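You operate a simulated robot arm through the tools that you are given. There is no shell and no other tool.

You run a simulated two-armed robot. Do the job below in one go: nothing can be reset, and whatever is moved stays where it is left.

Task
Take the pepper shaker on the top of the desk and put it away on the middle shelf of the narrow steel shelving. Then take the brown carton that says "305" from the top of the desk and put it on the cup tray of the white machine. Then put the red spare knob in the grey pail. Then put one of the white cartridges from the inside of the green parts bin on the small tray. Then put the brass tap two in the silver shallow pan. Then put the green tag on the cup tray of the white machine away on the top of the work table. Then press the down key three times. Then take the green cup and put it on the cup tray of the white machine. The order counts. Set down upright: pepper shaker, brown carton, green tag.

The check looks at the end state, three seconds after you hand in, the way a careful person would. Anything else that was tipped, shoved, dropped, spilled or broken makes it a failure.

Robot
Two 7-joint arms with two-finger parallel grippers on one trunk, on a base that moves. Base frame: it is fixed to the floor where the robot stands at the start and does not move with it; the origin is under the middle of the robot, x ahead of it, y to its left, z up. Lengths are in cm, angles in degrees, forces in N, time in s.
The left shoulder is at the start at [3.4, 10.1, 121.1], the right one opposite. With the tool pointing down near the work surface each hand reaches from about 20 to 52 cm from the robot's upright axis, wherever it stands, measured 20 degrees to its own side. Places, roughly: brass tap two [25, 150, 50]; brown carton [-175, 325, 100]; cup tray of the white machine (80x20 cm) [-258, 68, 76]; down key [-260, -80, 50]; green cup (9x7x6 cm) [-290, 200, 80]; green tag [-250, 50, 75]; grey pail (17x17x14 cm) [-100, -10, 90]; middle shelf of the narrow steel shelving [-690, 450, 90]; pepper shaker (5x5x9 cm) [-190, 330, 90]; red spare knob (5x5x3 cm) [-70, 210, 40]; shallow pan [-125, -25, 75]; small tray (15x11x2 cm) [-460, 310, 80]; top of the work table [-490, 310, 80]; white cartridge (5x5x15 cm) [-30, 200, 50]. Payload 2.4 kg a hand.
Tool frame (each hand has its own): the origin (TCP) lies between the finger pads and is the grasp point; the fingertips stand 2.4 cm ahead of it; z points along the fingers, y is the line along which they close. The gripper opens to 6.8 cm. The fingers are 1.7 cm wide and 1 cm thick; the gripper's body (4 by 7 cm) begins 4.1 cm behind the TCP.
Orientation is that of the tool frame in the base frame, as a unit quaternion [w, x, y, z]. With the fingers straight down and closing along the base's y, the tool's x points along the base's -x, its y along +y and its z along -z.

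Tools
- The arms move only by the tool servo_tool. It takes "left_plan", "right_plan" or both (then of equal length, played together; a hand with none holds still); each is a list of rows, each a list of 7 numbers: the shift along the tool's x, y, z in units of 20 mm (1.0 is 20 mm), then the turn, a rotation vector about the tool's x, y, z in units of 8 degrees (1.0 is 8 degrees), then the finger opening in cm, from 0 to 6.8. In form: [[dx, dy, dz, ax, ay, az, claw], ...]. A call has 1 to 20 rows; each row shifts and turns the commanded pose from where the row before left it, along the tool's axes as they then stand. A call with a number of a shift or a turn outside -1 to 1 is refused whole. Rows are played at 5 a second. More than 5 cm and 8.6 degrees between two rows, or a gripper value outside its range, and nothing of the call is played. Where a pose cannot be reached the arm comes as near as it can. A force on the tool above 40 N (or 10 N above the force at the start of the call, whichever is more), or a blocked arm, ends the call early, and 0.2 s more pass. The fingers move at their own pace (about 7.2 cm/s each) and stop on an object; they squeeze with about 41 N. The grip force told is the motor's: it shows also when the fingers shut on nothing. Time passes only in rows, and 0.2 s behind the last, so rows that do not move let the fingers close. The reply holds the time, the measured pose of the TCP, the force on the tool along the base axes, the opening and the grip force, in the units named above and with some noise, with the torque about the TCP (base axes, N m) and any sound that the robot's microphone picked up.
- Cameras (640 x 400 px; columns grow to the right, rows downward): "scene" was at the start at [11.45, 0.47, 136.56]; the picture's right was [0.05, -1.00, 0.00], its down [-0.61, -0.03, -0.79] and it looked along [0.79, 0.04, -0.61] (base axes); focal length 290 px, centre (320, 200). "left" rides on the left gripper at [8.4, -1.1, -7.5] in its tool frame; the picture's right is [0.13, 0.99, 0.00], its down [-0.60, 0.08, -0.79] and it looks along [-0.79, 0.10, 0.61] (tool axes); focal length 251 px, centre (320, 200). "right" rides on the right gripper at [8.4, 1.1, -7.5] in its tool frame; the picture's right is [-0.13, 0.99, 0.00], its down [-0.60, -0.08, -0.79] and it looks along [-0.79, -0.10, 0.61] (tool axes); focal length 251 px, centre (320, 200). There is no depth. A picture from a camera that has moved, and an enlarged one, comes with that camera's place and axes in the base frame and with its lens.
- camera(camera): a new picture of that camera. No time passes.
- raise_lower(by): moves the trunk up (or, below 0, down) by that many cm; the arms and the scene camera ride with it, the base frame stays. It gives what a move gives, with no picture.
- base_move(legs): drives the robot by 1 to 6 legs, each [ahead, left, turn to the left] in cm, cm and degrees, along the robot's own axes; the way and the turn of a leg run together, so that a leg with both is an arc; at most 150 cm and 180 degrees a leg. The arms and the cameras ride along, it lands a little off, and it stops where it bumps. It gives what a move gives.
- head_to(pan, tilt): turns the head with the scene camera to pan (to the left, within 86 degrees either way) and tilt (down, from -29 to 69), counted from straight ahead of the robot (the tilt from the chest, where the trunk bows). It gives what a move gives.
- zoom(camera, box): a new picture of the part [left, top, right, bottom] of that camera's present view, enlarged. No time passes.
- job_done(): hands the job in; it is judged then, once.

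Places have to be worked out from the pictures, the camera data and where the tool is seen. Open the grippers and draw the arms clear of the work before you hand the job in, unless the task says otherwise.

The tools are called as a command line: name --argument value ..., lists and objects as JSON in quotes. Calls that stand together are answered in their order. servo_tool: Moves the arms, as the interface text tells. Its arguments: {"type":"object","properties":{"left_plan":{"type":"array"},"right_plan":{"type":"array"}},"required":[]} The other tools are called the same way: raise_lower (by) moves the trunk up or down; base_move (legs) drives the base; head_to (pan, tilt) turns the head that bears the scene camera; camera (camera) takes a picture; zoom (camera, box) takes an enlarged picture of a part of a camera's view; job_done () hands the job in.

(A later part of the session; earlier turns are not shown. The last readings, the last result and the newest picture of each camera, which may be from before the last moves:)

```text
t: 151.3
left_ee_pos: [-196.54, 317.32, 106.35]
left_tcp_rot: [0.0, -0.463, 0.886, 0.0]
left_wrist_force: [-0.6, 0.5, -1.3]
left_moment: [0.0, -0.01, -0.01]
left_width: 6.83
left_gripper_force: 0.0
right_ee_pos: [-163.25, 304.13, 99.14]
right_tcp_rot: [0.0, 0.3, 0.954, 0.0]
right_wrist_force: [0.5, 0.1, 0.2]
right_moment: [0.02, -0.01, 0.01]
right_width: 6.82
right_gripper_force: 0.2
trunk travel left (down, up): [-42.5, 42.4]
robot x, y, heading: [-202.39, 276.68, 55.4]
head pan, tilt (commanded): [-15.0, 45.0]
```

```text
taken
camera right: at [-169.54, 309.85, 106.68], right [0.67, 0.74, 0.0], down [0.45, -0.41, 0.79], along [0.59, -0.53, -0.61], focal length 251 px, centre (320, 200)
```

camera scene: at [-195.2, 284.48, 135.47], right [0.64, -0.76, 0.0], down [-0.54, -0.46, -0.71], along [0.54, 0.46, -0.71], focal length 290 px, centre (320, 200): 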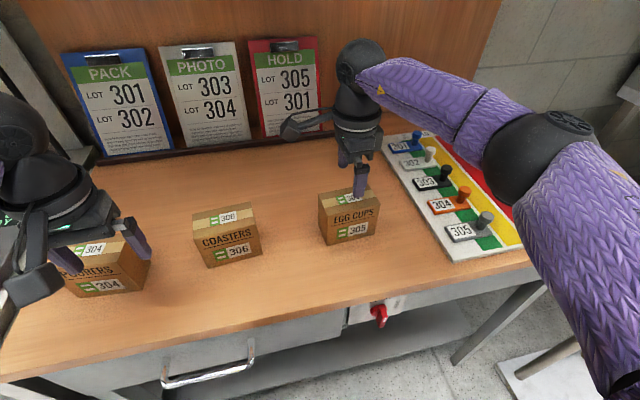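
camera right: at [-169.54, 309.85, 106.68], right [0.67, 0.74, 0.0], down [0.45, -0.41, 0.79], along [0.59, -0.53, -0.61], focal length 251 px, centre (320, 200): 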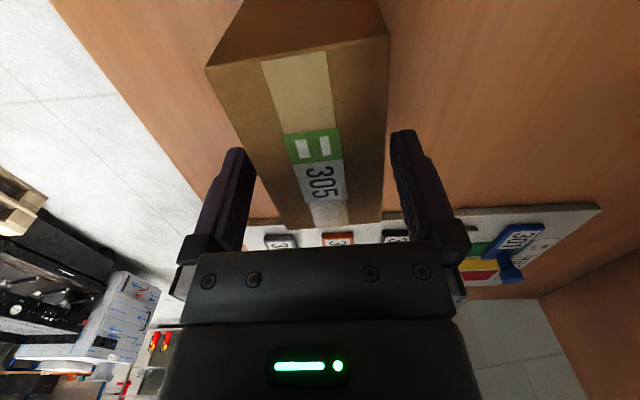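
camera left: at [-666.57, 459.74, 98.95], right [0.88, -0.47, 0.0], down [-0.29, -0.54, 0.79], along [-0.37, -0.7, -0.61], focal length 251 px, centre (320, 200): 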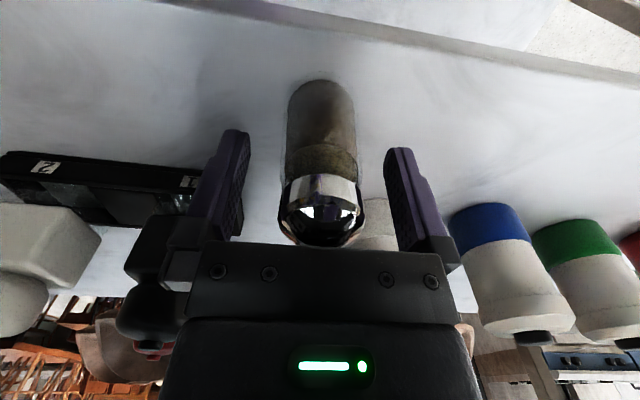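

No contact force with the tips already below the carton's top, so the fingers pass either side. I go down to z≈95 and close.

servo_tool --right_plan '[[0, 0, 0.5, 0, 0, 0, 6.8], [0, 0, 0.5, 0, 0, 0, 6.8], [0, 0, 0.5, 0, 0, 0, 6.8], [0, 0, 0.5, 0, 0, 0, 6.8], [0, 0, 0, 0, 0, 0, 6.8]]'

servo_tool --right_plan '[[0, 0, 0, 0, 0, 0, 5.5], [0, 0, 0, 0, 0, 0, 5.0], [0, 0, 0, 0, 0, 0, 4.5], [0, 0, 0, 0, 0, 0, 4.5]]'

camera --camera "right"

```text
t: 152.6
left_ee_pos: [-196.55, 317.49, 106.48]
left_tcp_rot: [0.0, -0.464, 0.886, 0.001]
left_wrist_force: [-0.2, -0.4, 0.1]
left_moment: [0.02, 0.0, -0.01]
left_width: 6.81
left_gripper_force: 0.1
right_ee_pos: [-163.23, 304.17, 95.28]
right_tcp_rot: [0.0, 0.301, 0.954, 0.0]
right_wrist_force: [-0.3, 0.4, 0.4]
right_moment: [0.0, 0.0, -0.02]
right_width: 6.77
right_gripper_force: 0.0
trunk travel left (down, up): [-42.5, 42.4]
robot x, y, heading: [-202.99, 276.7, 55.2]
head pan, tilt (commanded): [-15.0, 45.0]
```

```text
t: 153.6
left_ee_pos: [-196.42, 317.5, 106.37]
left_tcp_rot: [-0.001, -0.463, 0.886, 0.0]
left_wrist_force: [-0.4, 0.2, 0.0]
left_moment: [0.0, -0.04, 0.0]
left_width: 6.81
left_gripper_force: 0.1
right_ee_pos: [-163.19, 304.23, 95.31]
right_tcp_rot: [0.001, 0.3, 0.954, 0.0]
right_wrist_force: [-0.4, 0.5, -0.7]
right_moment: [0.03, 0.06, 0.04]
right_width: 5.81
right_gripper_force: 40.5
trunk travel left (down, up): [-42.5, 42.4]
robot x, y, heading: [-202.73, 276.78, 55.2]
head pan, tilt (commanded): [-15.0, 45.0]
```

```text
taken
camera right: at [-169.52, 309.87, 102.73], right [0.67, 0.74, 0.0], down [0.45, -0.41, 0.79], along [0.59, -0.53, -0.61], focal length 251 px, centre (320, 200)
```

right: 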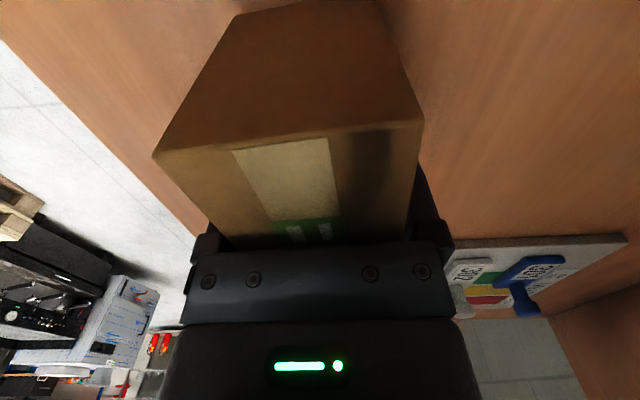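

Carton gripped at 5.8 cm width. I lift it 16 cm and draw back.

servo_tool --right_plan '[[0, 0, -0.5, 0, 0, 0, 4.5], [0, 0, -0.8, 0, 0, 0, 4.5], [0, 0, -0.9, 0, 0, 0, 4.5], [0, 0, -0.9, 0, 0, 0, 4.5], [0, 0, -0.9, 0, 0, 0, 4.5], [0, 0, -0.9, 0, 0, 0, 4.5], [0, 0, -0.9, 0, 0, 0, 4.5], [0, 0, -0.9, 0, 0, 0, 4.5], [0, 0, -0.9, 0, 0, 0, 4.5], [0, -0.8, 0, 0, 0, 0, 4.5], [0, -0.8, 0, 0, 0, 0, 4.5], [0, -0.8, 0, 0, 0, 0, 4.5], [0, -0.8, 0, 0, 0, 0, 4.5], [0, -0.8, 0, 0, 0, 0, 4.5], [0, 0, 0, 0, 0, 0, 4.5]]'

camera --camera "scene"

```text
t: 156.8
left_ee_pos: [-196.49, 317.37, 106.5]
left_tcp_rot: [-0.001, -0.464, 0.886, -0.001]
left_wrist_force: [-0.1, -0.1, 0.4]
left_moment: [-0.02, -0.03, 0.0]
left_width: 6.79
left_gripper_force: 0.0
right_ee_pos: [-167.86, 297.5, 110.49]
right_tcp_rot: [0.001, 0.301, 0.954, 0.0]
right_wrist_force: [-0.8, 1.1, -3.1]
right_moment: [-0.02, -0.01, 0.01]
right_width: 5.83
right_gripper_force: 41.6
trunk travel left (down, up): [-42.5, 42.4]
robot x, y, heading: [-202.81, 276.7, 55.1]
head pan, tilt (commanded): [-15.0, 45.0]
```

```text
taken
camera scene: at [-195.19, 284.48, 135.46], right [0.64, -0.76, 0.0], down [-0.54, -0.46, -0.71], along [0.54, 0.46, -0.71], focal length 290 px, centre (320, 200)
```

scene: 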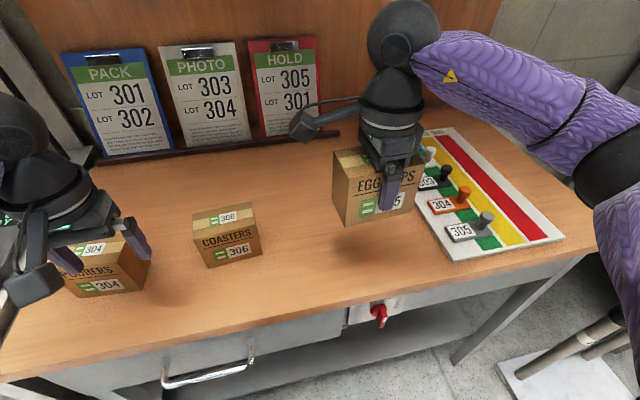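

The carton is held clear. I back off the desk, turn around and drive to face the white machine across the aisle.

base_move --legs '[[-70, 0, 0], [0, 0, -90], [65, 0, 0], [0, 0, -90]]'

head_to --pan 0 --tilt 30

camera --camera "scene"

```text
t: 171.5
left_ee_pos: [-194.97, 139.68, 106.39]
left_tcp_rot: [0.0, 0.879, 0.476, 0.001]
left_wrist_force: [0.5, 0.5, -0.1]
left_moment: [0.04, 0.02, -0.01]
left_width: 6.81
left_gripper_force: 0.0
right_ee_pos: [-224.04, 158.71, 110.52]
right_tcp_rot: [0.0, 0.958, -0.287, 0.0]
right_wrist_force: [-0.3, 0.5, -3.7]
right_moment: [0.02, 0.03, 0.0]
right_width: 5.78
right_gripper_force: 41.2
trunk travel left (down, up): [-42.5, 42.4]
robot x, y, heading: [-189.71, 180.53, -123.2]
head pan, tilt (commanded): [-15.0, 45.0]
```

```text
t: 172.2
left_ee_pos: [-194.93, 139.63, 106.45]
left_tcp_rot: [0.0, 0.879, 0.477, 0.0]
left_wrist_force: [0.3, -0.4, 1.1]
left_moment: [0.01, -0.02, -0.02]
left_width: 6.82
left_gripper_force: 0.1
right_ee_pos: [-224.01, 158.58, 110.45]
right_tcp_rot: [-0.001, 0.958, -0.286, -0.001]
right_wrist_force: [0.7, -0.1, -3.2]
right_moment: [-0.01, 0.04, -0.03]
right_width: 5.79
right_gripper_force: 41.0
trunk travel left (down, up): [-42.5, 42.4]
robot x, y, heading: [-189.63, 180.72, -123.0]
head pan, tilt (commanded): [0.0, 30.0]
```

```text
taken
camera scene: at [-196.09, 170.46, 137.72], right [-0.84, 0.55, 0.0], down [0.27, 0.42, -0.87], along [-0.47, -0.72, -0.5], focal length 290 px, centre (320, 200)
```

scene: 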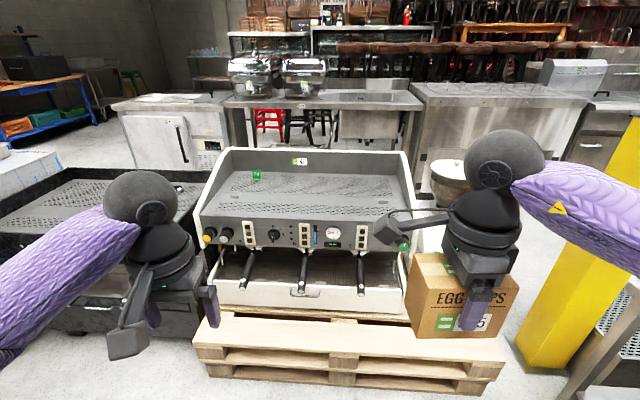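

I see the whole machine: tray at about z=76, its front edge near w≈-67, and the pallet's front at w≈-46, so reach matters here. I zoom in for detail.

zoom --camera "scene" --box '[180, 130, 430, 286]'

zoom --camera "scene" --box '[180, 250, 530, 400]'

```text
2.56 times, centred on (305, 208) of scene
camera zoom: at [-196.09, 170.46, 137.72], right [-0.84, 0.55, 0.0], down [0.27, 0.42, -0.87], along [-0.47, -0.72, -0.5], focal length 742 px, centre (358, 180)
```

zoom: 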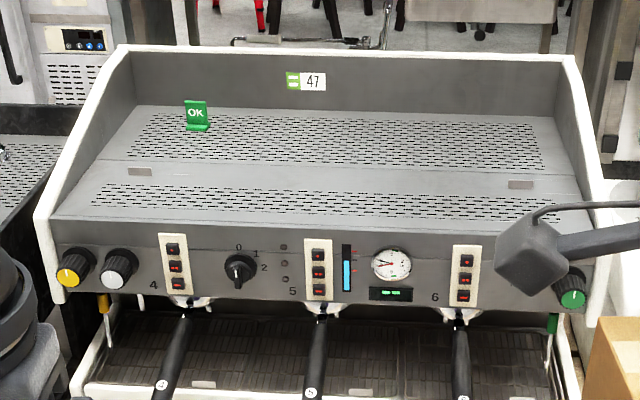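

```text
1.83 times, centred on (355, 325) of scene
camera zoom: at [-196.09, 170.46, 137.72], right [-0.84, 0.55, 0.0], down [0.27, 0.42, -0.87], along [-0.47, -0.72, -0.5], focal length 530 px, centre (256, -29)
```

zoom: 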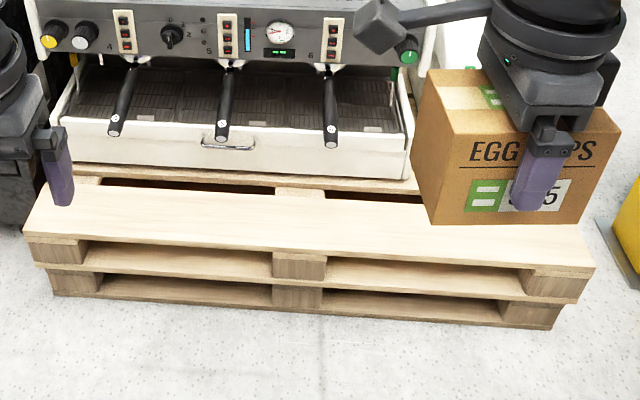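

The tray's front edge is about 22 cm behind the pallet front, so I need to know how big my base is. I turn the free left gripper around so that its camera looks back at my own base.

servo_tool --left_plan '[[0, 0, 0, 0, 0, -0.95, 6.8], [0, 0, 0, 0, 0, -0.95, 6.8], [0, 0, 0, 0, 0, -0.95, 6.8], [0, 0, 0, 0, 0, -0.95, 6.8], [0, 0, 0, 0, 0, -0.95, 6.8], [0, 0, 0, 0, 0, -0.95, 6.8], [0, 0, 0, 0, 0, -0.95, 6.8], [0, 0, 0, 0, 0, -0.95, 6.8], [0, 0, 0, 0, 0, -0.95, 6.8], [0, 0, 0, 0, 0, -0.95, 6.8], [0, 0, 0, 0, 0, -0.95, 6.8], [0, 0, 0, 0, 0, -0.95, 6.8], [0, 0, 0, 0, 0, -0.95, 6.8], [0, 0, 0, 0, 0, -0.95, 6.8], [0, 0, 0, 0, 0, -0.95, 6.8], [0, 0, 0, 0, 0, -0.95, 6.8], [0, 0, 0, 0, 0, -0.95, 6.8], [0, 0, 0, 0, 0, -0.95, 6.8], [0, 0, 0, 0, 0, 0, 6.8]]'

camera --camera "left"

```text
t: 176.2
left_ee_pos: [-194.6, 136.25, 105.23]
left_tcp_rot: [-0.001, -0.119, 0.993, 0.001]
left_wrist_force: [0.1, -0.4, -0.1]
left_moment: [0.01, 0.0, 0.01]
left_width: 6.79
left_gripper_force: 0.0
left hand out of reach, approached as far as the arm can: row 17, 18
right_ee_pos: [-223.96, 158.65, 110.52]
right_tcp_rot: [0.001, 0.958, -0.286, 0.0]
right_wrist_force: [0.9, -0.7, -3.8]
right_moment: [-0.01, 0.02, 0.01]
right_width: 5.78
right_gripper_force: 41.2
trunk travel left (down, up): [-42.5, 42.4]
robot x, y, heading: [-189.25, 180.66, -123.4]
head pan, tilt (commanded): [0.0, 30.0]
```

```text
taken
camera left: at [-202.6, 133.22, 112.77], right [-0.36, 0.93, 0.0], down [0.57, 0.22, 0.79], along [0.74, 0.29, -0.61], focal length 251 px, centre (320, 200)
```

left: 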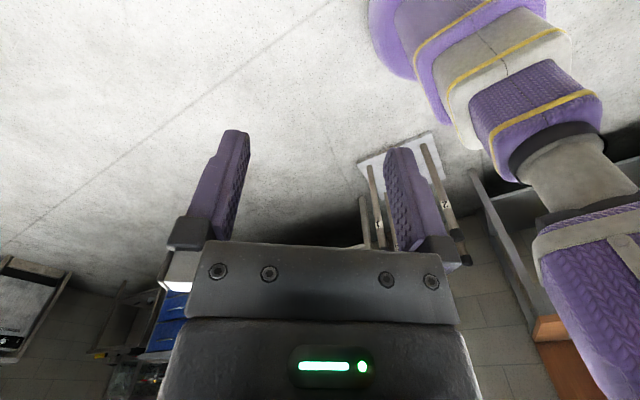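

I can see my own torso and the skirt of the base at the picture's edge. I tilt the left hand further so its camera sees the base on the floor.

servo_tool --left_plan '[[0, 0, 0, 0, 0.9, 0, 6.8], [0, 0, 0, 0, 0.9, 0, 6.8], [0, 0, 0, 0, 0.9, 0, 6.8], [0, 0, 0, 0, 0.9, 0, 6.8], [0, 0, 0, 0, 0, 0, 6.8]]'

camera --camera "left"

```text
t: 177.4
left_ee_pos: [-194.55, 136.23, 105.26]
left_tcp_rot: [-0.247, -0.115, 0.962, -0.03]
left_wrist_force: [0.6, 1.4, -0.4]
left_moment: [-0.03, -0.02, -0.03]
left_width: 6.83
left_gripper_force: 0.0
right_ee_pos: [-224.07, 158.75, 110.46]
right_tcp_rot: [-0.001, 0.958, -0.286, 0.0]
right_wrist_force: [0.1, 0.6, -3.2]
right_moment: [-0.01, -0.01, 0.03]
right_width: 5.76
right_gripper_force: 40.7
trunk travel left (down, up): [-42.5, 42.4]
robot x, y, heading: [-189.51, 180.23, -123.1]
head pan, tilt (commanded): [0.0, 30.0]
```

```text
taken
camera left: at [-198.03, 134.39, 115.89], right [-0.34, 0.94, 0.06], down [0.87, 0.29, 0.4], along [0.36, 0.19, -0.91], focal length 251 px, centre (320, 200)
```

left: 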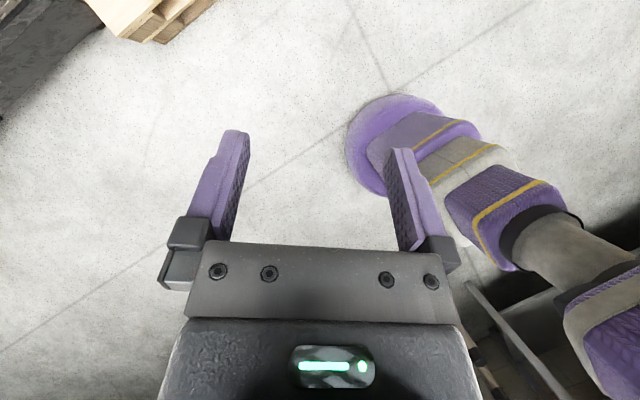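

My base is a disc of only about 22 cm radius. The tray's back plate, where the tag stands, matches the given place, but it's too far from the front for a vertical grip; there seems to be a corridor behind the machine. I look at the right-hand way round.

head_to --pan -50 --tilt 20

camera --camera "scene"

head_to --pan 35 --tilt 20

camera --camera "scene"

```text
t: 178.6
left_ee_pos: [-194.61, 136.28, 105.23]
left_tcp_rot: [-0.247, -0.115, 0.962, -0.03]
left_wrist_force: [-0.5, 0.3, -0.5]
left_moment: [0.01, -0.01, -0.02]
left_width: 6.81
left_gripper_force: 0.0
right_ee_pos: [-223.94, 158.78, 110.42]
right_tcp_rot: [0.0, 0.958, -0.287, 0.0]
right_wrist_force: [0.2, 0.3, -3.5]
right_moment: [-0.01, 0.01, 0.01]
right_width: 5.81
right_gripper_force: 41.5
trunk travel left (down, up): [-42.5, 42.4]
robot x, y, heading: [-189.63, 180.32, -123.0]
head pan, tilt (commanded): [-50.0, 20.0]
```

```text
taken
camera scene: at [-200.38, 176.91, 139.33], right [-0.12, 0.99, 0.0], down [0.34, 0.04, -0.94], along [-0.93, -0.11, -0.34], focal length 290 px, centre (320, 200)
```

scene: 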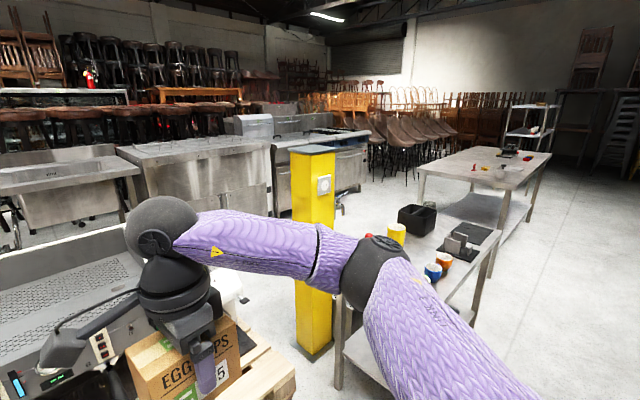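

```text
t: 180.2
left_ee_pos: [-194.6, 136.35, 105.33]
left_tcp_rot: [-0.247, -0.116, 0.962, -0.03]
left_wrist_force: [-0.1, -0.2, 0.2]
left_moment: [0.02, 0.0, 0.01]
left_width: 6.82
left_gripper_force: 0.0
right_ee_pos: [-223.97, 158.68, 110.54]
right_tcp_rot: [0.0, 0.958, -0.287, 0.001]
right_wrist_force: [0.5, 0.5, -3.1]
right_moment: [0.0, 0.0, 0.04]
right_width: 5.79
right_gripper_force: 40.7
trunk travel left (down, up): [-42.5, 42.4]
robot x, y, heading: [-189.73, 180.59, -123.1]
head pan, tilt (commanded): [35.0, 20.0]
```

```text
taken
camera scene: at [-190.84, 168.72, 139.33], right [-1.0, -0.03, 0.0], down [-0.01, 0.34, -0.94], along [0.03, -0.94, -0.34], focal length 290 px, centre (320, 200)
```

scene: 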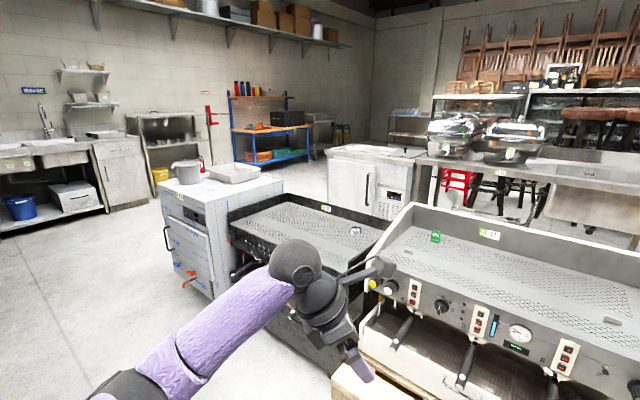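

The chiller with the key panel stands across a roughly 1 m wide corridor behind the machines, reachable around unit "64" from where I started. I first put the left hand back to its neutral pose.

servo_tool --left_plan '[[0, 0, 0, 0, -0.9, 0, 6.8], [0, 0, 0, 0, -0.9, 0, 6.8], [0, 0, 0, 0, -0.9, 0, 6.8], [0, 0, 0, 0, -0.9, 0, 6.8], [0, 0, 0, 0, 0, 0.95, 6.8], [0, 0, 0, 0, 0, 0.95, 6.8], [0, 0, 0, 0, 0, 0.95, 6.8], [0, 0, 0, 0, 0, 0.95, 6.8], [0, 0, 0, 0, 0, 0.95, 6.8], [0, 0, 0, 0, 0, 0.95, 6.8], [0, 0, 0, 0, 0, 0.95, 6.8], [0, 0, 0, 0, 0, 0.95, 6.8], [0, 0, 0, 0, 0, 0.95, 6.8], [0, 0, 0, 0, 0, 0.95, 6.8], [0, 0, 0, 0, 0, 0, 6.8]]'

servo_tool --left_plan '[[0, 0, 0, 0, 0, 0.95, 6.8], [0, 0, 0, 0, 0, 0.95, 6.8], [0, 0, 0, 0, 0, 0.95, 6.8], [0, 0, 0, 0, 0, 0.95, 6.8], [0, 0, 0, 0, 0, 0.95, 6.8], [0, 0, 0, 0, 0, 0.95, 6.8], [0, 0, 0, 0, 0, 0.95, 6.8], [0, 0, 0, 0, 0, 0.95, 6.8], [0.8, 0, -0.5, 0, 0, 0, 6.8], [0.8, 0, -0.5, 0, 0, 0, 6.8], [0.8, 0, -0.5, 0, 0, 0, 6.8], [0, 0, 0, 0, 0, 0, 6.8]]'

head_to --pan 0 --tilt 30

```text
t: 183.4
left_ee_pos: [-194.65, 136.37, 105.3]
left_tcp_rot: [0.0, 0.518, 0.855, 0.0]
left_wrist_force: [0.1, 0.3, -1.0]
left_moment: [0.0, -0.04, 0.03]
left_width: 6.79
left_gripper_force: 0.0
right_ee_pos: [-224.05, 158.66, 110.49]
right_tcp_rot: [0.0, 0.958, -0.286, -0.001]
right_wrist_force: [-0.6, 0.2, -2.1]
right_moment: [-0.02, 0.02, 0.01]
right_width: 5.78
right_gripper_force: 41.3
trunk travel left (down, up): [-42.5, 42.4]
robot x, y, heading: [-189.58, 180.61, -123.3]
head pan, tilt (commanded): [35.0, 20.0]
```

```text
t: 186.0
left_ee_pos: [-191.85, 140.28, 108.31]
left_tcp_rot: [-0.001, 0.879, 0.476, 0.001]
left_wrist_force: [0.3, -0.3, -0.2]
left_moment: [-0.02, -0.01, 0.02]
left_width: 6.79
left_gripper_force: 0.2
right_ee_pos: [-224.08, 158.72, 110.54]
right_tcp_rot: [0.001, 0.958, -0.287, 0.0]
right_wrist_force: [-0.1, -0.3, -3.9]
right_moment: [0.01, 0.05, -0.01]
right_width: 5.77
right_gripper_force: 40.6
trunk travel left (down, up): [-42.5, 42.4]
robot x, y, heading: [-189.66, 180.34, -123.2]
head pan, tilt (commanded): [35.0, 20.0]
```

```text
t: 187.0
left_ee_pos: [-191.94, 140.34, 108.31]
left_tcp_rot: [0.0, 0.879, 0.477, 0.001]
left_wrist_force: [-0.9, -0.1, -0.6]
left_moment: [-0.04, -0.01, 0.02]
left_width: 6.8
left_gripper_force: 0.0
right_ee_pos: [-224.0, 158.68, 110.51]
right_tcp_rot: [0.0, 0.958, -0.286, 0.002]
right_wrist_force: [0.1, 0.1, -3.2]
right_moment: [0.01, 0.02, 0.01]
right_width: 5.78
right_gripper_force: 40.7
trunk travel left (down, up): [-42.5, 42.4]
robot x, y, heading: [-189.6, 180.14, -123.4]
head pan, tilt (commanded): [0.0, 30.0]
```

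Now I drive back toward the start point, holding the carton, to look round the far side of unit 64.

base_move --legs '[[0, 0, 88], [130, 0, 0], [118, -20, 0], [0, 0, -60]]'

head_to --pan 0 --tilt 20

camera --camera "scene"

```text
t: 205.6
left_ee_pos: [20.85, -14.4, 108.24]
left_tcp_rot: [0.0, 0.731, 0.682, 0.001]
left_wrist_force: [-0.1, 0.6, 0.2]
left_moment: [0.04, -0.02, -0.02]
left_width: 6.8
left_gripper_force: 0.1
right_ee_pos: [-16.09, -13.88, 110.46]
right_tcp_rot: [0.001, 0.999, -0.036, 0.0]
right_wrist_force: [-0.7, -0.3, -3.1]
right_moment: [-0.03, 0.02, 0.01]
right_width: 5.78
right_gripper_force: 41.3
trunk travel left (down, up): [-42.5, 42.4]
robot x, y, heading: [3.42, 22.12, -94.1]
head pan, tilt (commanded): [0.0, 30.0]
```

```text
t: 206.3
left_ee_pos: [20.88, -14.26, 108.26]
left_tcp_rot: [-0.001, 0.731, 0.682, 0.001]
left_wrist_force: [-0.2, -0.5, -0.2]
left_moment: [-0.02, 0.01, -0.02]
left_width: 6.76
left_gripper_force: 0.1
right_ee_pos: [-16.09, -13.75, 110.45]
right_tcp_rot: [0.0, 0.999, -0.035, 0.0]
right_wrist_force: [0.3, 0.3, -2.5]
right_moment: [0.04, 0.02, -0.02]
right_width: 5.8
right_gripper_force: 40.9
trunk travel left (down, up): [-42.5, 42.4]
robot x, y, heading: [3.19, 21.65, -94.1]
head pan, tilt (commanded): [0.0, 20.0]
```

```text
taken
camera scene: at [2.58, 9.76, 139.32], right [-1.0, 0.07, 0.0], down [0.02, 0.34, -0.94], along [-0.07, -0.94, -0.34], focal length 290 px, centre (320, 200)
```

scene: 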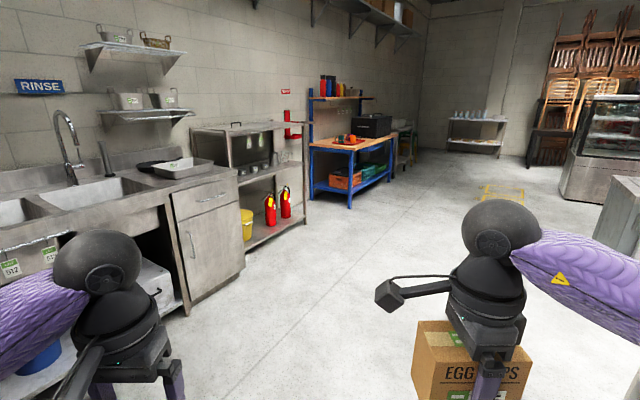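

The floor ahead is wide open; the chiller's corner is at the right edge. I pan right to see the corridor mouth.

head_to --pan -50 --tilt 25

camera --camera "scene"

```text
t: 207.5
left_ee_pos: [20.81, -14.36, 108.34]
left_tcp_rot: [-0.001, 0.731, 0.682, 0.001]
left_wrist_force: [-1.1, 0.2, 0.7]
left_moment: [-0.02, -0.01, 0.01]
left_width: 6.8
left_gripper_force: 0.0
right_ee_pos: [-15.96, -13.91, 110.36]
right_tcp_rot: [0.0, 0.999, -0.036, 0.0]
right_wrist_force: [0.3, 0.4, -3.4]
right_moment: [0.02, 0.01, -0.02]
right_width: 5.75
right_gripper_force: 40.3
trunk travel left (down, up): [-42.5, 42.4]
robot x, y, heading: [3.87, 21.99, -94.1]
head pan, tilt (commanded): [-50.0, 25.0]
```

```text
taken
camera scene: at [-4.22, 13.63, 138.52], right [-0.59, 0.81, 0.0], down [0.34, 0.25, -0.91], along [-0.73, -0.53, -0.42], focal length 290 px, centre (320, 200)
```

scene: 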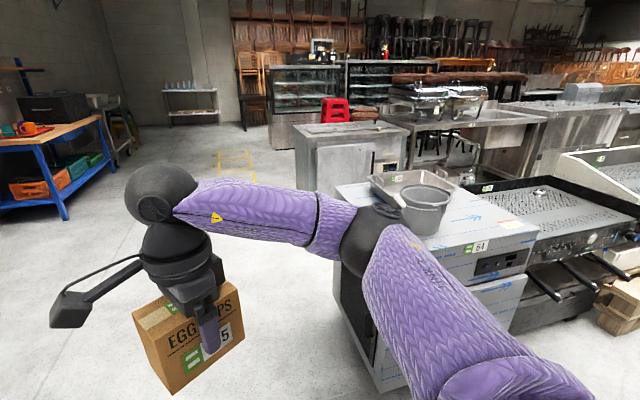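

I turn to point down this open floor and drive past unit 64's end to the corridor mouth.

base_move --legs '[[0, 0, -31], [97, 0, 0], [95, 0, 0]]'

head_to --pan -75 --tilt 22

camera --camera "scene"

```text
t: 218.6
left_ee_pos: [-111.07, -174.52, 108.28]
left_tcp_rot: [0.0, 0.887, 0.462, 0.001]
left_wrist_force: [0.4, -0.5, 0.5]
left_moment: [0.02, 0.01, -0.01]
left_width: 6.81
left_gripper_force: 0.0
right_ee_pos: [-142.59, -155.12, 110.5]
right_tcp_rot: [0.0, 0.953, -0.303, 0.001]
right_wrist_force: [1.1, 0.8, -3.2]
right_moment: [0.03, 0.0, 0.03]
right_width: 5.81
right_gripper_force: 40.5
trunk travel left (down, up): [-42.5, 42.4]
robot x, y, heading: [-107.7, -134.48, -125.2]
head pan, tilt (commanded): [-50.0, 25.0]
```

```text
t: 219.5
left_ee_pos: [-111.15, -174.42, 108.17]
left_tcp_rot: [0.0, 0.887, 0.462, 0.0]
left_wrist_force: [0.5, 0.9, -0.9]
left_moment: [-0.01, 0.01, 0.01]
left_width: 6.77
left_gripper_force: 0.0
right_ee_pos: [-142.46, -154.99, 110.41]
right_tcp_rot: [0.0, 0.953, -0.302, 0.001]
right_wrist_force: [0.2, -0.4, -2.6]
right_moment: [0.02, 0.05, 0.0]
right_width: 5.77
right_gripper_force: 40.8
trunk travel left (down, up): [-42.5, 42.4]
robot x, y, heading: [-107.4, -134.44, -125.0]
head pan, tilt (commanded): [-75.0, 22.0]
```

```text
taken
camera scene: at [-117.73, -133.63, 139.01], right [0.34, 0.94, 0.0], down [0.35, -0.13, -0.93], along [-0.87, 0.32, -0.37], focal length 290 px, centre (320, 200)
```

scene: 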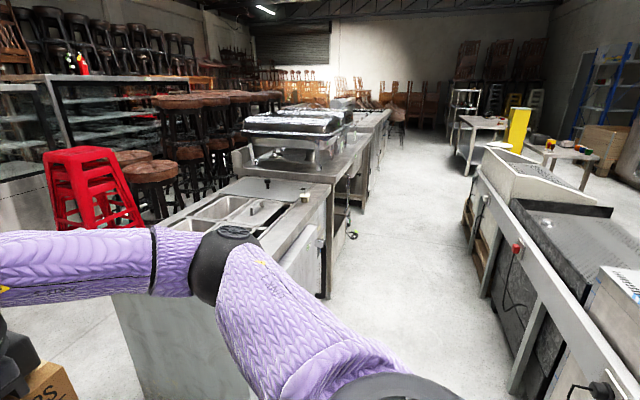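

The corridor between the counters and the machines' backs is clear. I turn to face along it.

base_move --legs '[[0, 0, -90]]'

head_to --pan 0 --tilt 30

camera --camera "scene"

zoom --camera "scene" --box '[280, 60, 480, 200]'

```text
t: 223.7
left_ee_pos: [-147.35, -130.97, 108.31]
left_tcp_rot: [0.0, 0.955, -0.297, 0.002]
left_wrist_force: [0.5, 0.1, 1.6]
left_moment: [0.02, 0.0, -0.01]
left_width: 6.81
left_gripper_force: 0.0
right_ee_pos: [-128.05, -99.51, 110.42]
right_tcp_rot: [0.0, -0.463, 0.886, 0.0]
right_wrist_force: [-0.3, -0.2, -3.5]
right_moment: [-0.03, 0.02, 0.04]
right_width: 5.75
right_gripper_force: 41.5
trunk travel left (down, up): [-42.5, 42.4]
robot x, y, heading: [-107.24, -134.37, 145.2]
head pan, tilt (commanded): [-75.0, 22.0]
```

```text
t: 225.2
left_ee_pos: [-147.28, -130.96, 108.4]
left_tcp_rot: [0.0, 0.955, -0.297, 0.001]
left_wrist_force: [-0.6, -0.2, 0.2]
left_moment: [0.0, 0.0, 0.03]
left_width: 6.81
left_gripper_force: 0.1
right_ee_pos: [-128.18, -99.39, 110.39]
right_tcp_rot: [0.0, -0.463, 0.886, -0.001]
right_wrist_force: [-0.9, 0.7, -3.1]
right_moment: [-0.02, 0.0, 0.02]
right_width: 5.76
right_gripper_force: 40.7
trunk travel left (down, up): [-42.5, 42.4]
robot x, y, heading: [-107.51, -134.49, 145.2]
head pan, tilt (commanded): [0.0, 30.0]
```

```text
taken
camera scene: at [-117.14, -127.7, 137.72], right [0.57, 0.82, 0.0], down [0.41, -0.29, -0.87], along [-0.71, 0.49, -0.5], focal length 290 px, centre (320, 200)
```

scene: 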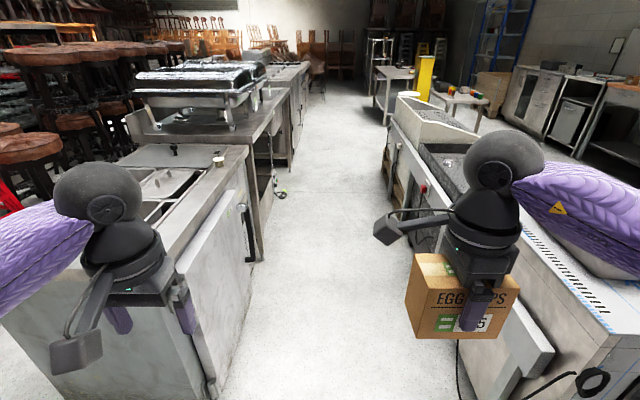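

```text
2.86 times, centred on (380, 130) of scene
camera zoom: at [-117.14, -127.7, 137.72], right [0.57, 0.82, 0.0], down [0.41, -0.29, -0.87], along [-0.71, 0.49, -0.5], focal length 828 px, centre (149, 400)
```

zoom: 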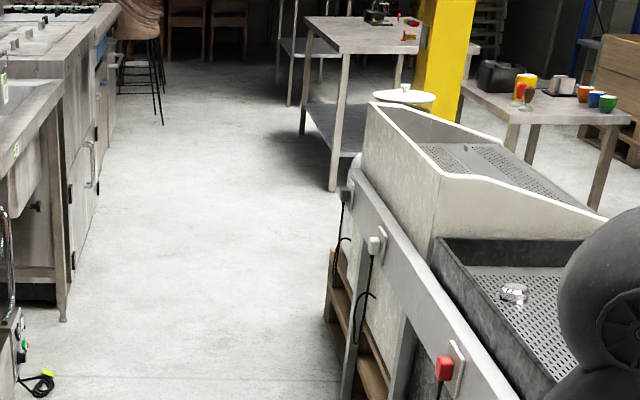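

Corridor limits: counters at w≈-214 on the left, a power rail at w≈-113 on the right. I drive along its middle, slightly right of centre, until behind the white machine.

base_move --legs '[[60, -6, 0], [70, -3, 0]]'

head_to --pan -45 --tilt 35

camera --camera "scene"

head_to --pan 60 --tilt 35

camera --camera "scene"

```text
t: 232.1
left_ee_pos: [-249.97, -50.22, 108.22]
left_tcp_rot: [0.001, 0.956, -0.293, 0.001]
left_wrist_force: [0.0, 0.7, 0.1]
left_moment: [0.01, -0.01, -0.02]
left_width: 6.79
left_gripper_force: 0.1
right_ee_pos: [-231.06, -18.58, 110.48]
right_tcp_rot: [0.0, -0.467, 0.884, -0.001]
right_wrist_force: [0.2, 0.1, -2.8]
right_moment: [0.05, 0.01, 0.0]
right_width: 5.76
right_gripper_force: 40.8
trunk travel left (down, up): [-42.5, 42.4]
robot x, y, heading: [-209.9, -53.12, 145.8]
head pan, tilt (commanded): [0.0, 30.0]
```

```text
t: 233.2
left_ee_pos: [-249.92, -50.18, 108.34]
left_tcp_rot: [0.0, 0.956, -0.293, 0.0]
left_wrist_force: [-0.4, -1.5, 0.4]
left_moment: [0.0, -0.01, -0.01]
left_width: 6.79
left_gripper_force: 0.0
right_ee_pos: [-231.02, -18.57, 110.47]
right_tcp_rot: [0.002, -0.468, 0.884, -0.001]
right_wrist_force: [0.3, 0.2, -3.5]
right_moment: [0.02, 0.0, -0.03]
right_width: 5.76
right_gripper_force: 40.8
trunk travel left (down, up): [-42.5, 42.4]
robot x, y, heading: [-209.88, -53.55, 145.8]
head pan, tilt (commanded): [-45.0, 35.0]
```

```text
taken
camera scene: at [-213.98, -43.09, 136.95], right [0.98, 0.19, 0.0], down [0.11, -0.56, -0.82], along [-0.15, 0.8, -0.57], focal length 290 px, centre (320, 200)
```

scene: 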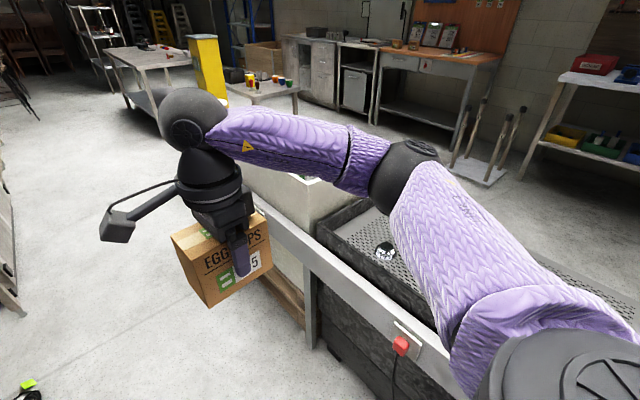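

```text
t: 235.0
left_ee_pos: [-249.99, -50.19, 108.2]
left_tcp_rot: [0.001, 0.956, -0.293, 0.001]
left_wrist_force: [-0.7, 0.6, 0.4]
left_moment: [0.02, -0.02, -0.01]
left_width: 6.82
left_gripper_force: 0.0
right_ee_pos: [-230.9, -18.7, 110.46]
right_tcp_rot: [0.0, -0.467, 0.884, -0.001]
right_wrist_force: [-0.5, 0.2, -2.6]
right_moment: [0.02, 0.01, -0.03]
right_width: 5.79
right_gripper_force: 41.3
trunk travel left (down, up): [-42.5, 42.4]
robot x, y, heading: [-209.89, -53.23, 145.5]
head pan, tilt (commanded): [60.0, 35.0]
```

```text
taken
camera scene: at [-220.26, -55.57, 136.95], right [-0.43, 0.9, 0.0], down [0.52, 0.25, -0.82], along [-0.74, -0.36, -0.57], focal length 290 px, centre (320, 200)
```

scene: 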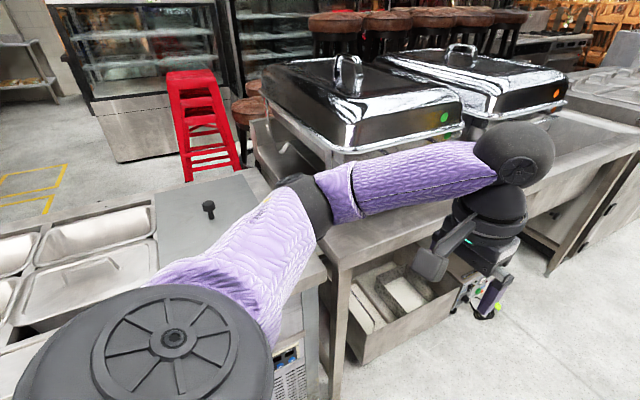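

The chafing dishes sit about 40 cm beyond my left elbow's track and the rail is below my right arm. I continue along the corridor to stand behind the machine's right half.

base_move --legs '[[68, -3, 0], [64, -3, 0]]'

head_to --pan -75 --tilt 40

camera --camera "scene"

```text
t: 242.0
left_ee_pos: [-356.58, 29.66, 108.3]
left_tcp_rot: [0.001, 0.956, -0.292, 0.001]
left_wrist_force: [0.2, 0.4, 0.2]
left_moment: [-0.01, -0.03, 0.02]
left_width: 6.79
left_gripper_force: 0.0
right_ee_pos: [-337.8, 61.43, 110.52]
right_tcp_rot: [0.0, -0.469, 0.883, -0.001]
right_wrist_force: [0.7, -0.1, -2.5]
right_moment: [0.0, 0.0, 0.01]
right_width: 5.78
right_gripper_force: 40.9
trunk travel left (down, up): [-42.5, 42.4]
robot x, y, heading: [-316.46, 26.71, 145.8]
head pan, tilt (commanded): [60.0, 35.0]
```

```text
t: 244.2
left_ee_pos: [-356.51, 29.75, 108.22]
left_tcp_rot: [0.0, 0.956, -0.293, 0.0]
left_wrist_force: [1.0, -1.5, 1.3]
left_moment: [-0.03, 0.07, 0.0]
left_width: 6.81
left_gripper_force: 0.1
right_ee_pos: [-337.74, 61.41, 110.6]
right_tcp_rot: [0.0, -0.468, 0.884, -0.001]
right_wrist_force: [0.3, -0.7, -2.5]
right_moment: [-0.02, -0.03, 0.04]
right_width: 5.77
right_gripper_force: 41.0
trunk travel left (down, up): [-42.5, 42.4]
robot x, y, heading: [-316.66, 26.88, 145.6]
head pan, tilt (commanded): [-75.0, 40.0]
```

```text
taken
camera scene: at [-316.21, 36.38, 136.19], right [0.95, -0.33, 0.0], down [-0.21, -0.61, -0.77], along [0.25, 0.72, -0.64], focal length 290 px, centre (320, 200)
```

scene: 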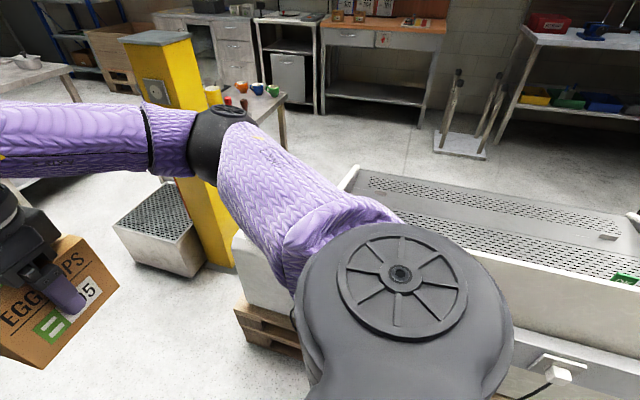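

I'm behind the machine now. I turn right to face its back; the hands and carton pass above everything within reach.

base_move --legs '[[0, 0, -91]]'

head_to --pan 0 --tilt 42

camera --camera "scene"

```text
t: 248.4
left_ee_pos: [-313.86, 66.67, 108.33]
left_tcp_rot: [0.0, -0.472, 0.881, -0.001]
left_wrist_force: [0.1, 1.2, -0.3]
left_moment: [0.03, 0.0, -0.01]
left_width: 6.79
left_gripper_force: 0.1
right_ee_pos: [-281.9, 48.05, 110.35]
right_tcp_rot: [-0.001, 0.292, 0.957, -0.001]
right_wrist_force: [-0.7, 0.1, -4.6]
right_moment: [0.01, 0.02, -0.03]
right_width: 5.76
right_gripper_force: 41.8
trunk travel left (down, up): [-42.5, 42.4]
robot x, y, heading: [-316.78, 26.07, 55.9]
head pan, tilt (commanded): [-75.0, 40.0]
```

```text
t: 249.8
left_ee_pos: [-313.76, 66.61, 108.2]
left_tcp_rot: [-0.001, -0.472, 0.882, -0.001]
left_wrist_force: [0.0, -0.6, 0.5]
left_moment: [-0.07, 0.03, 0.03]
left_width: 6.79
left_gripper_force: 0.1
right_ee_pos: [-281.96, 47.98, 110.47]
right_tcp_rot: [0.0, 0.292, 0.956, 0.0]
right_wrist_force: [-0.6, -0.3, -2.2]
right_moment: [0.02, -0.02, 0.0]
right_width: 5.77
right_gripper_force: 41.2
trunk travel left (down, up): [-42.5, 42.4]
robot x, y, heading: [-316.67, 26.75, 56.2]
head pan, tilt (commanded): [0.0, 42.0]
```

```text
taken
camera scene: at [-310.36, 36.05, 135.9], right [0.83, -0.56, 0.0], down [-0.37, -0.56, -0.74], along [0.41, 0.62, -0.67], focal length 290 px, centre (320, 200)
```

scene: 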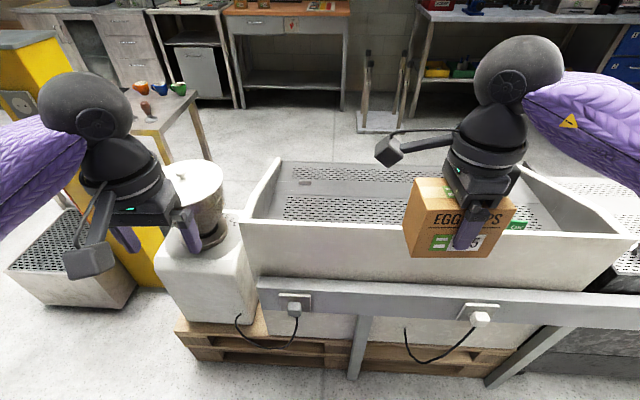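

From behind I see the tray, the back wall and the power rail with two plugs. I zoom to measure the wall and tray.

zoom --camera "scene" --box '[220, 140, 480, 302]'

zoom --camera "scene" --box '[380, 140, 640, 302]'

zoom --camera "scene" --box '[170, 250, 410, 400]'

```text
2.46 times, centred on (350, 221) of scene
camera zoom: at [-310.36, 36.05, 135.9], right [0.83, -0.56, 0.0], down [-0.37, -0.56, -0.74], along [0.41, 0.62, -0.67], focal length 713 px, centre (246, 148)
```

zoom: 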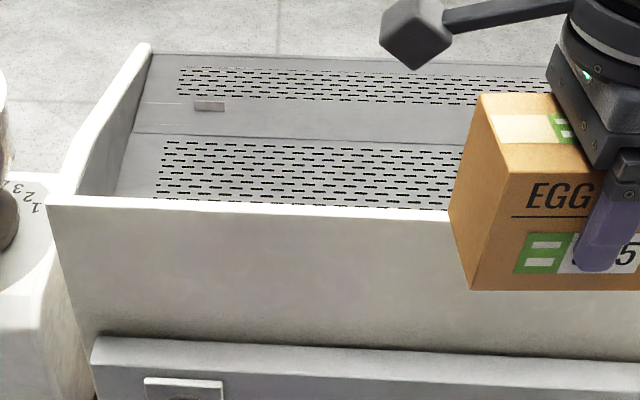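

```text
2.46 times, centred on (510, 221) of scene
camera zoom: at [-310.36, 36.05, 135.9], right [0.83, -0.56, 0.0], down [-0.37, -0.56, -0.74], along [0.41, 0.62, -0.67], focal length 713 px, centre (-148, 148)
```

zoom: 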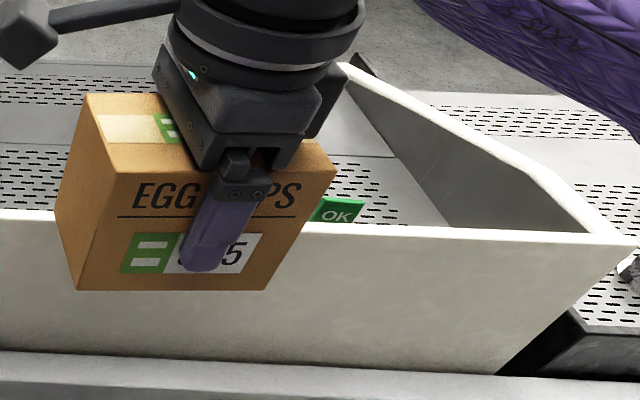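

```text
2.67 times, centred on (290, 325) of scene
camera zoom: at [-310.36, 36.05, 135.9], right [0.83, -0.56, 0.0], down [-0.37, -0.56, -0.74], along [0.41, 0.62, -0.67], focal length 773 px, centre (400, -133)
```

zoom: 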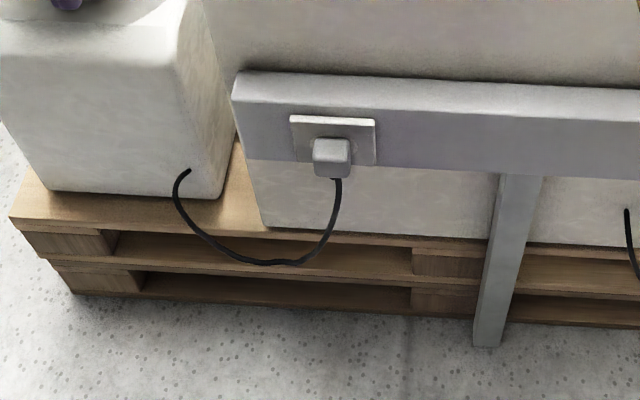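

Measured: back wall top z≈88.5, tray plate at z≈76.5 just behind it, centred as given at (-258, 68), and the rail 49 cm ahead of my axis. I first raise and retract the empty left hand so it stays clear of the grinder, then square up and drive 18 cm in.

servo_tool --left_plan '[[0.4, 0, -0.9, 0, 0, 0, 6.8], [0.4, 0, -0.9, 0, 0, 0, 6.8], [0.4, 0, -0.9, 0, 0, 0, 6.8], [0.4, 0, -0.9, 0, 0, 0, 6.8], [0.4, 0, -0.9, 0, 0, 0, 6.8], [0.4, 0, -0.9, 0, 0, 0, 6.8], [0.4, 0, -0.9, 0, 0, 0, 6.8], [0.4, 0, -0.9, 0, 0, 0, 6.8], [0, 0, 0, 0, 0, 0, 6.8]]'

base_move --legs '[[0, 0, -2.9], [0, 4, 0], [17, 0, 0]]'

camera --camera "scene"

```text
t: 251.8
left_ee_pos: [-317.32, 61.32, 122.8]
left_tcp_rot: [-0.001, -0.472, 0.882, 0.0]
left_wrist_force: [0.0, -1.3, -0.1]
left_moment: [0.03, -0.02, 0.01]
left_width: 6.81
left_gripper_force: 0.0
right_ee_pos: [-281.74, 48.07, 110.42]
right_tcp_rot: [-0.001, 0.292, 0.956, -0.002]
right_wrist_force: [-0.5, -0.6, -3.8]
right_moment: [0.05, 0.03, 0.03]
right_width: 5.81
right_gripper_force: 41.2
trunk travel left (down, up): [-42.5, 42.4]
robot x, y, heading: [-316.47, 26.25, 56.0]
head pan, tilt (commanded): [0.0, 42.0]
```

```text
t: 254.2
left_ee_pos: [-308.79, 77.47, 122.75]
left_tcp_rot: [-0.001, -0.451, 0.893, 0.0]
left_wrist_force: [0.6, 0.7, 0.4]
left_moment: [-0.01, 0.03, -0.02]
left_width: 6.8
left_gripper_force: 0.1
right_ee_pos: [-274.05, 62.44, 110.42]
right_tcp_rot: [0.0, 0.315, 0.949, -0.001]
right_wrist_force: [-0.2, 0.3, -4.0]
right_moment: [-0.01, -0.02, 0.02]
right_width: 5.78
right_gripper_force: 40.6
trunk travel left (down, up): [-42.5, 42.4]
robot x, y, heading: [-309.67, 42.81, 53.6]
head pan, tilt (commanded): [0.0, 42.0]
```

```text
taken
camera scene: at [-303.02, 51.79, 135.89], right [0.8, -0.59, 0.0], down [-0.4, -0.54, -0.74], along [0.44, 0.6, -0.67], focal length 290 px, centre (320, 200)
```

scene: 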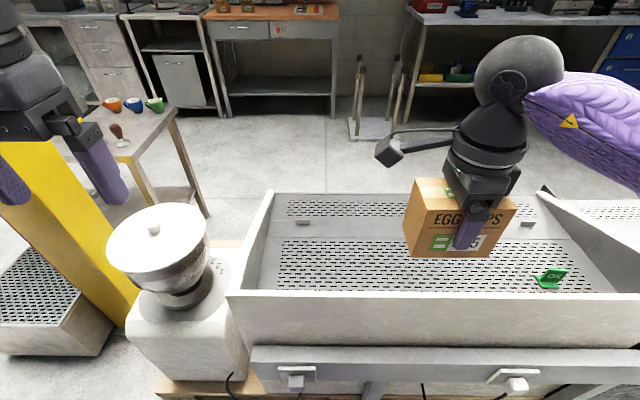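

I'm square to the machine now. I go 4 cm closer and extend the right hand so the carton hangs over the middle of the back plate.

base_move --legs '[[4, 0, 0]]'

servo_tool --right_plan '[[0, 0.6, 0, 0, 0, 0, 4.5], [0, 0.7, 0, 0, 0, 0, 4.5], [0, 0.7, 0, 0, 0, 0, 4.5], [0, 0.7, 0, 0, 0, 0, 4.5], [0, 0.7, 0, 0, 0, 0, 4.5], [0, 0.7, 0, 0, 0, 0, 4.5], [0, 0.7, 0, 0, 0, 0, 4.5], [0, 0, 0, 0, 0, 0, 4.5]]'

camera --camera "scene"

camera --camera "right"

```text
t: 255.1
left_ee_pos: [-306.45, 80.71, 122.61]
left_tcp_rot: [-0.001, -0.451, 0.893, 0.001]
left_wrist_force: [0.6, 0.3, 0.1]
left_moment: [0.0, -0.01, 0.01]
left_width: 6.81
left_gripper_force: 0.0
right_ee_pos: [-271.55, 65.73, 110.43]
right_tcp_rot: [0.0, 0.313, 0.95, 0.0]
right_wrist_force: [0.6, 0.5, -2.8]
right_moment: [0.0, 0.06, -0.01]
right_width: 5.78
right_gripper_force: 41.0
trunk travel left (down, up): [-42.5, 42.4]
robot x, y, heading: [-307.34, 45.61, 53.7]
head pan, tilt (commanded): [0.0, 42.0]
```

```text
t: 256.9
left_ee_pos: [-306.33, 80.59, 122.74]
left_tcp_rot: [0.0, -0.451, 0.893, -0.001]
left_wrist_force: [-0.5, -0.9, -0.2]
left_moment: [-0.03, 0.02, 0.0]
left_width: 6.79
left_gripper_force: 0.0
right_ee_pos: [-265.92, 73.32, 110.53]
right_tcp_rot: [-0.001, 0.313, 0.95, 0.0]
right_wrist_force: [-0.6, 0.3, -3.4]
right_moment: [-0.03, 0.0, 0.0]
right_width: 5.74
right_gripper_force: 40.6
trunk travel left (down, up): [-42.5, 42.4]
robot x, y, heading: [-307.55, 46.04, 53.6]
head pan, tilt (commanded): [0.0, 42.0]
```

```text
taken
camera scene: at [-300.64, 55.01, 135.89], right [0.8, -0.59, 0.0], down [-0.4, -0.54, -0.74], along [0.44, 0.6, -0.67], focal length 290 px, centre (320, 200)
```

scene: 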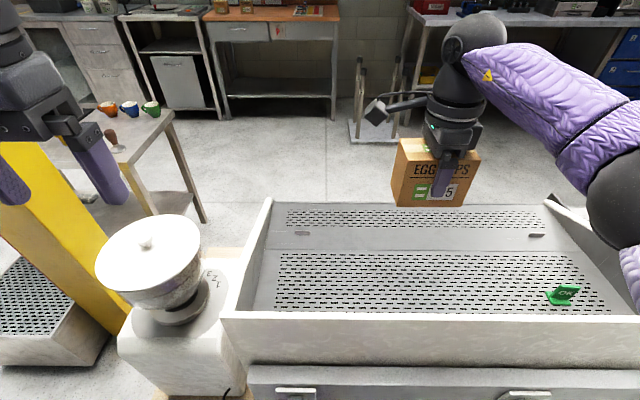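

```text
taken
camera right: at [-272.09, 79.15, 117.89], right [0.69, 0.72, 0.0], down [0.44, -0.42, 0.79], along [0.57, -0.55, -0.61], focal length 251 px, centre (320, 200)
```

right: 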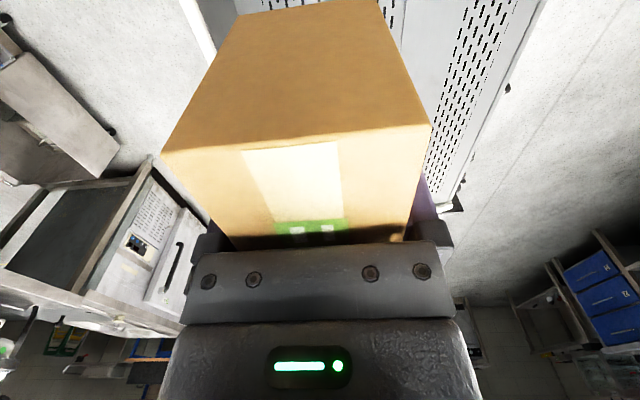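

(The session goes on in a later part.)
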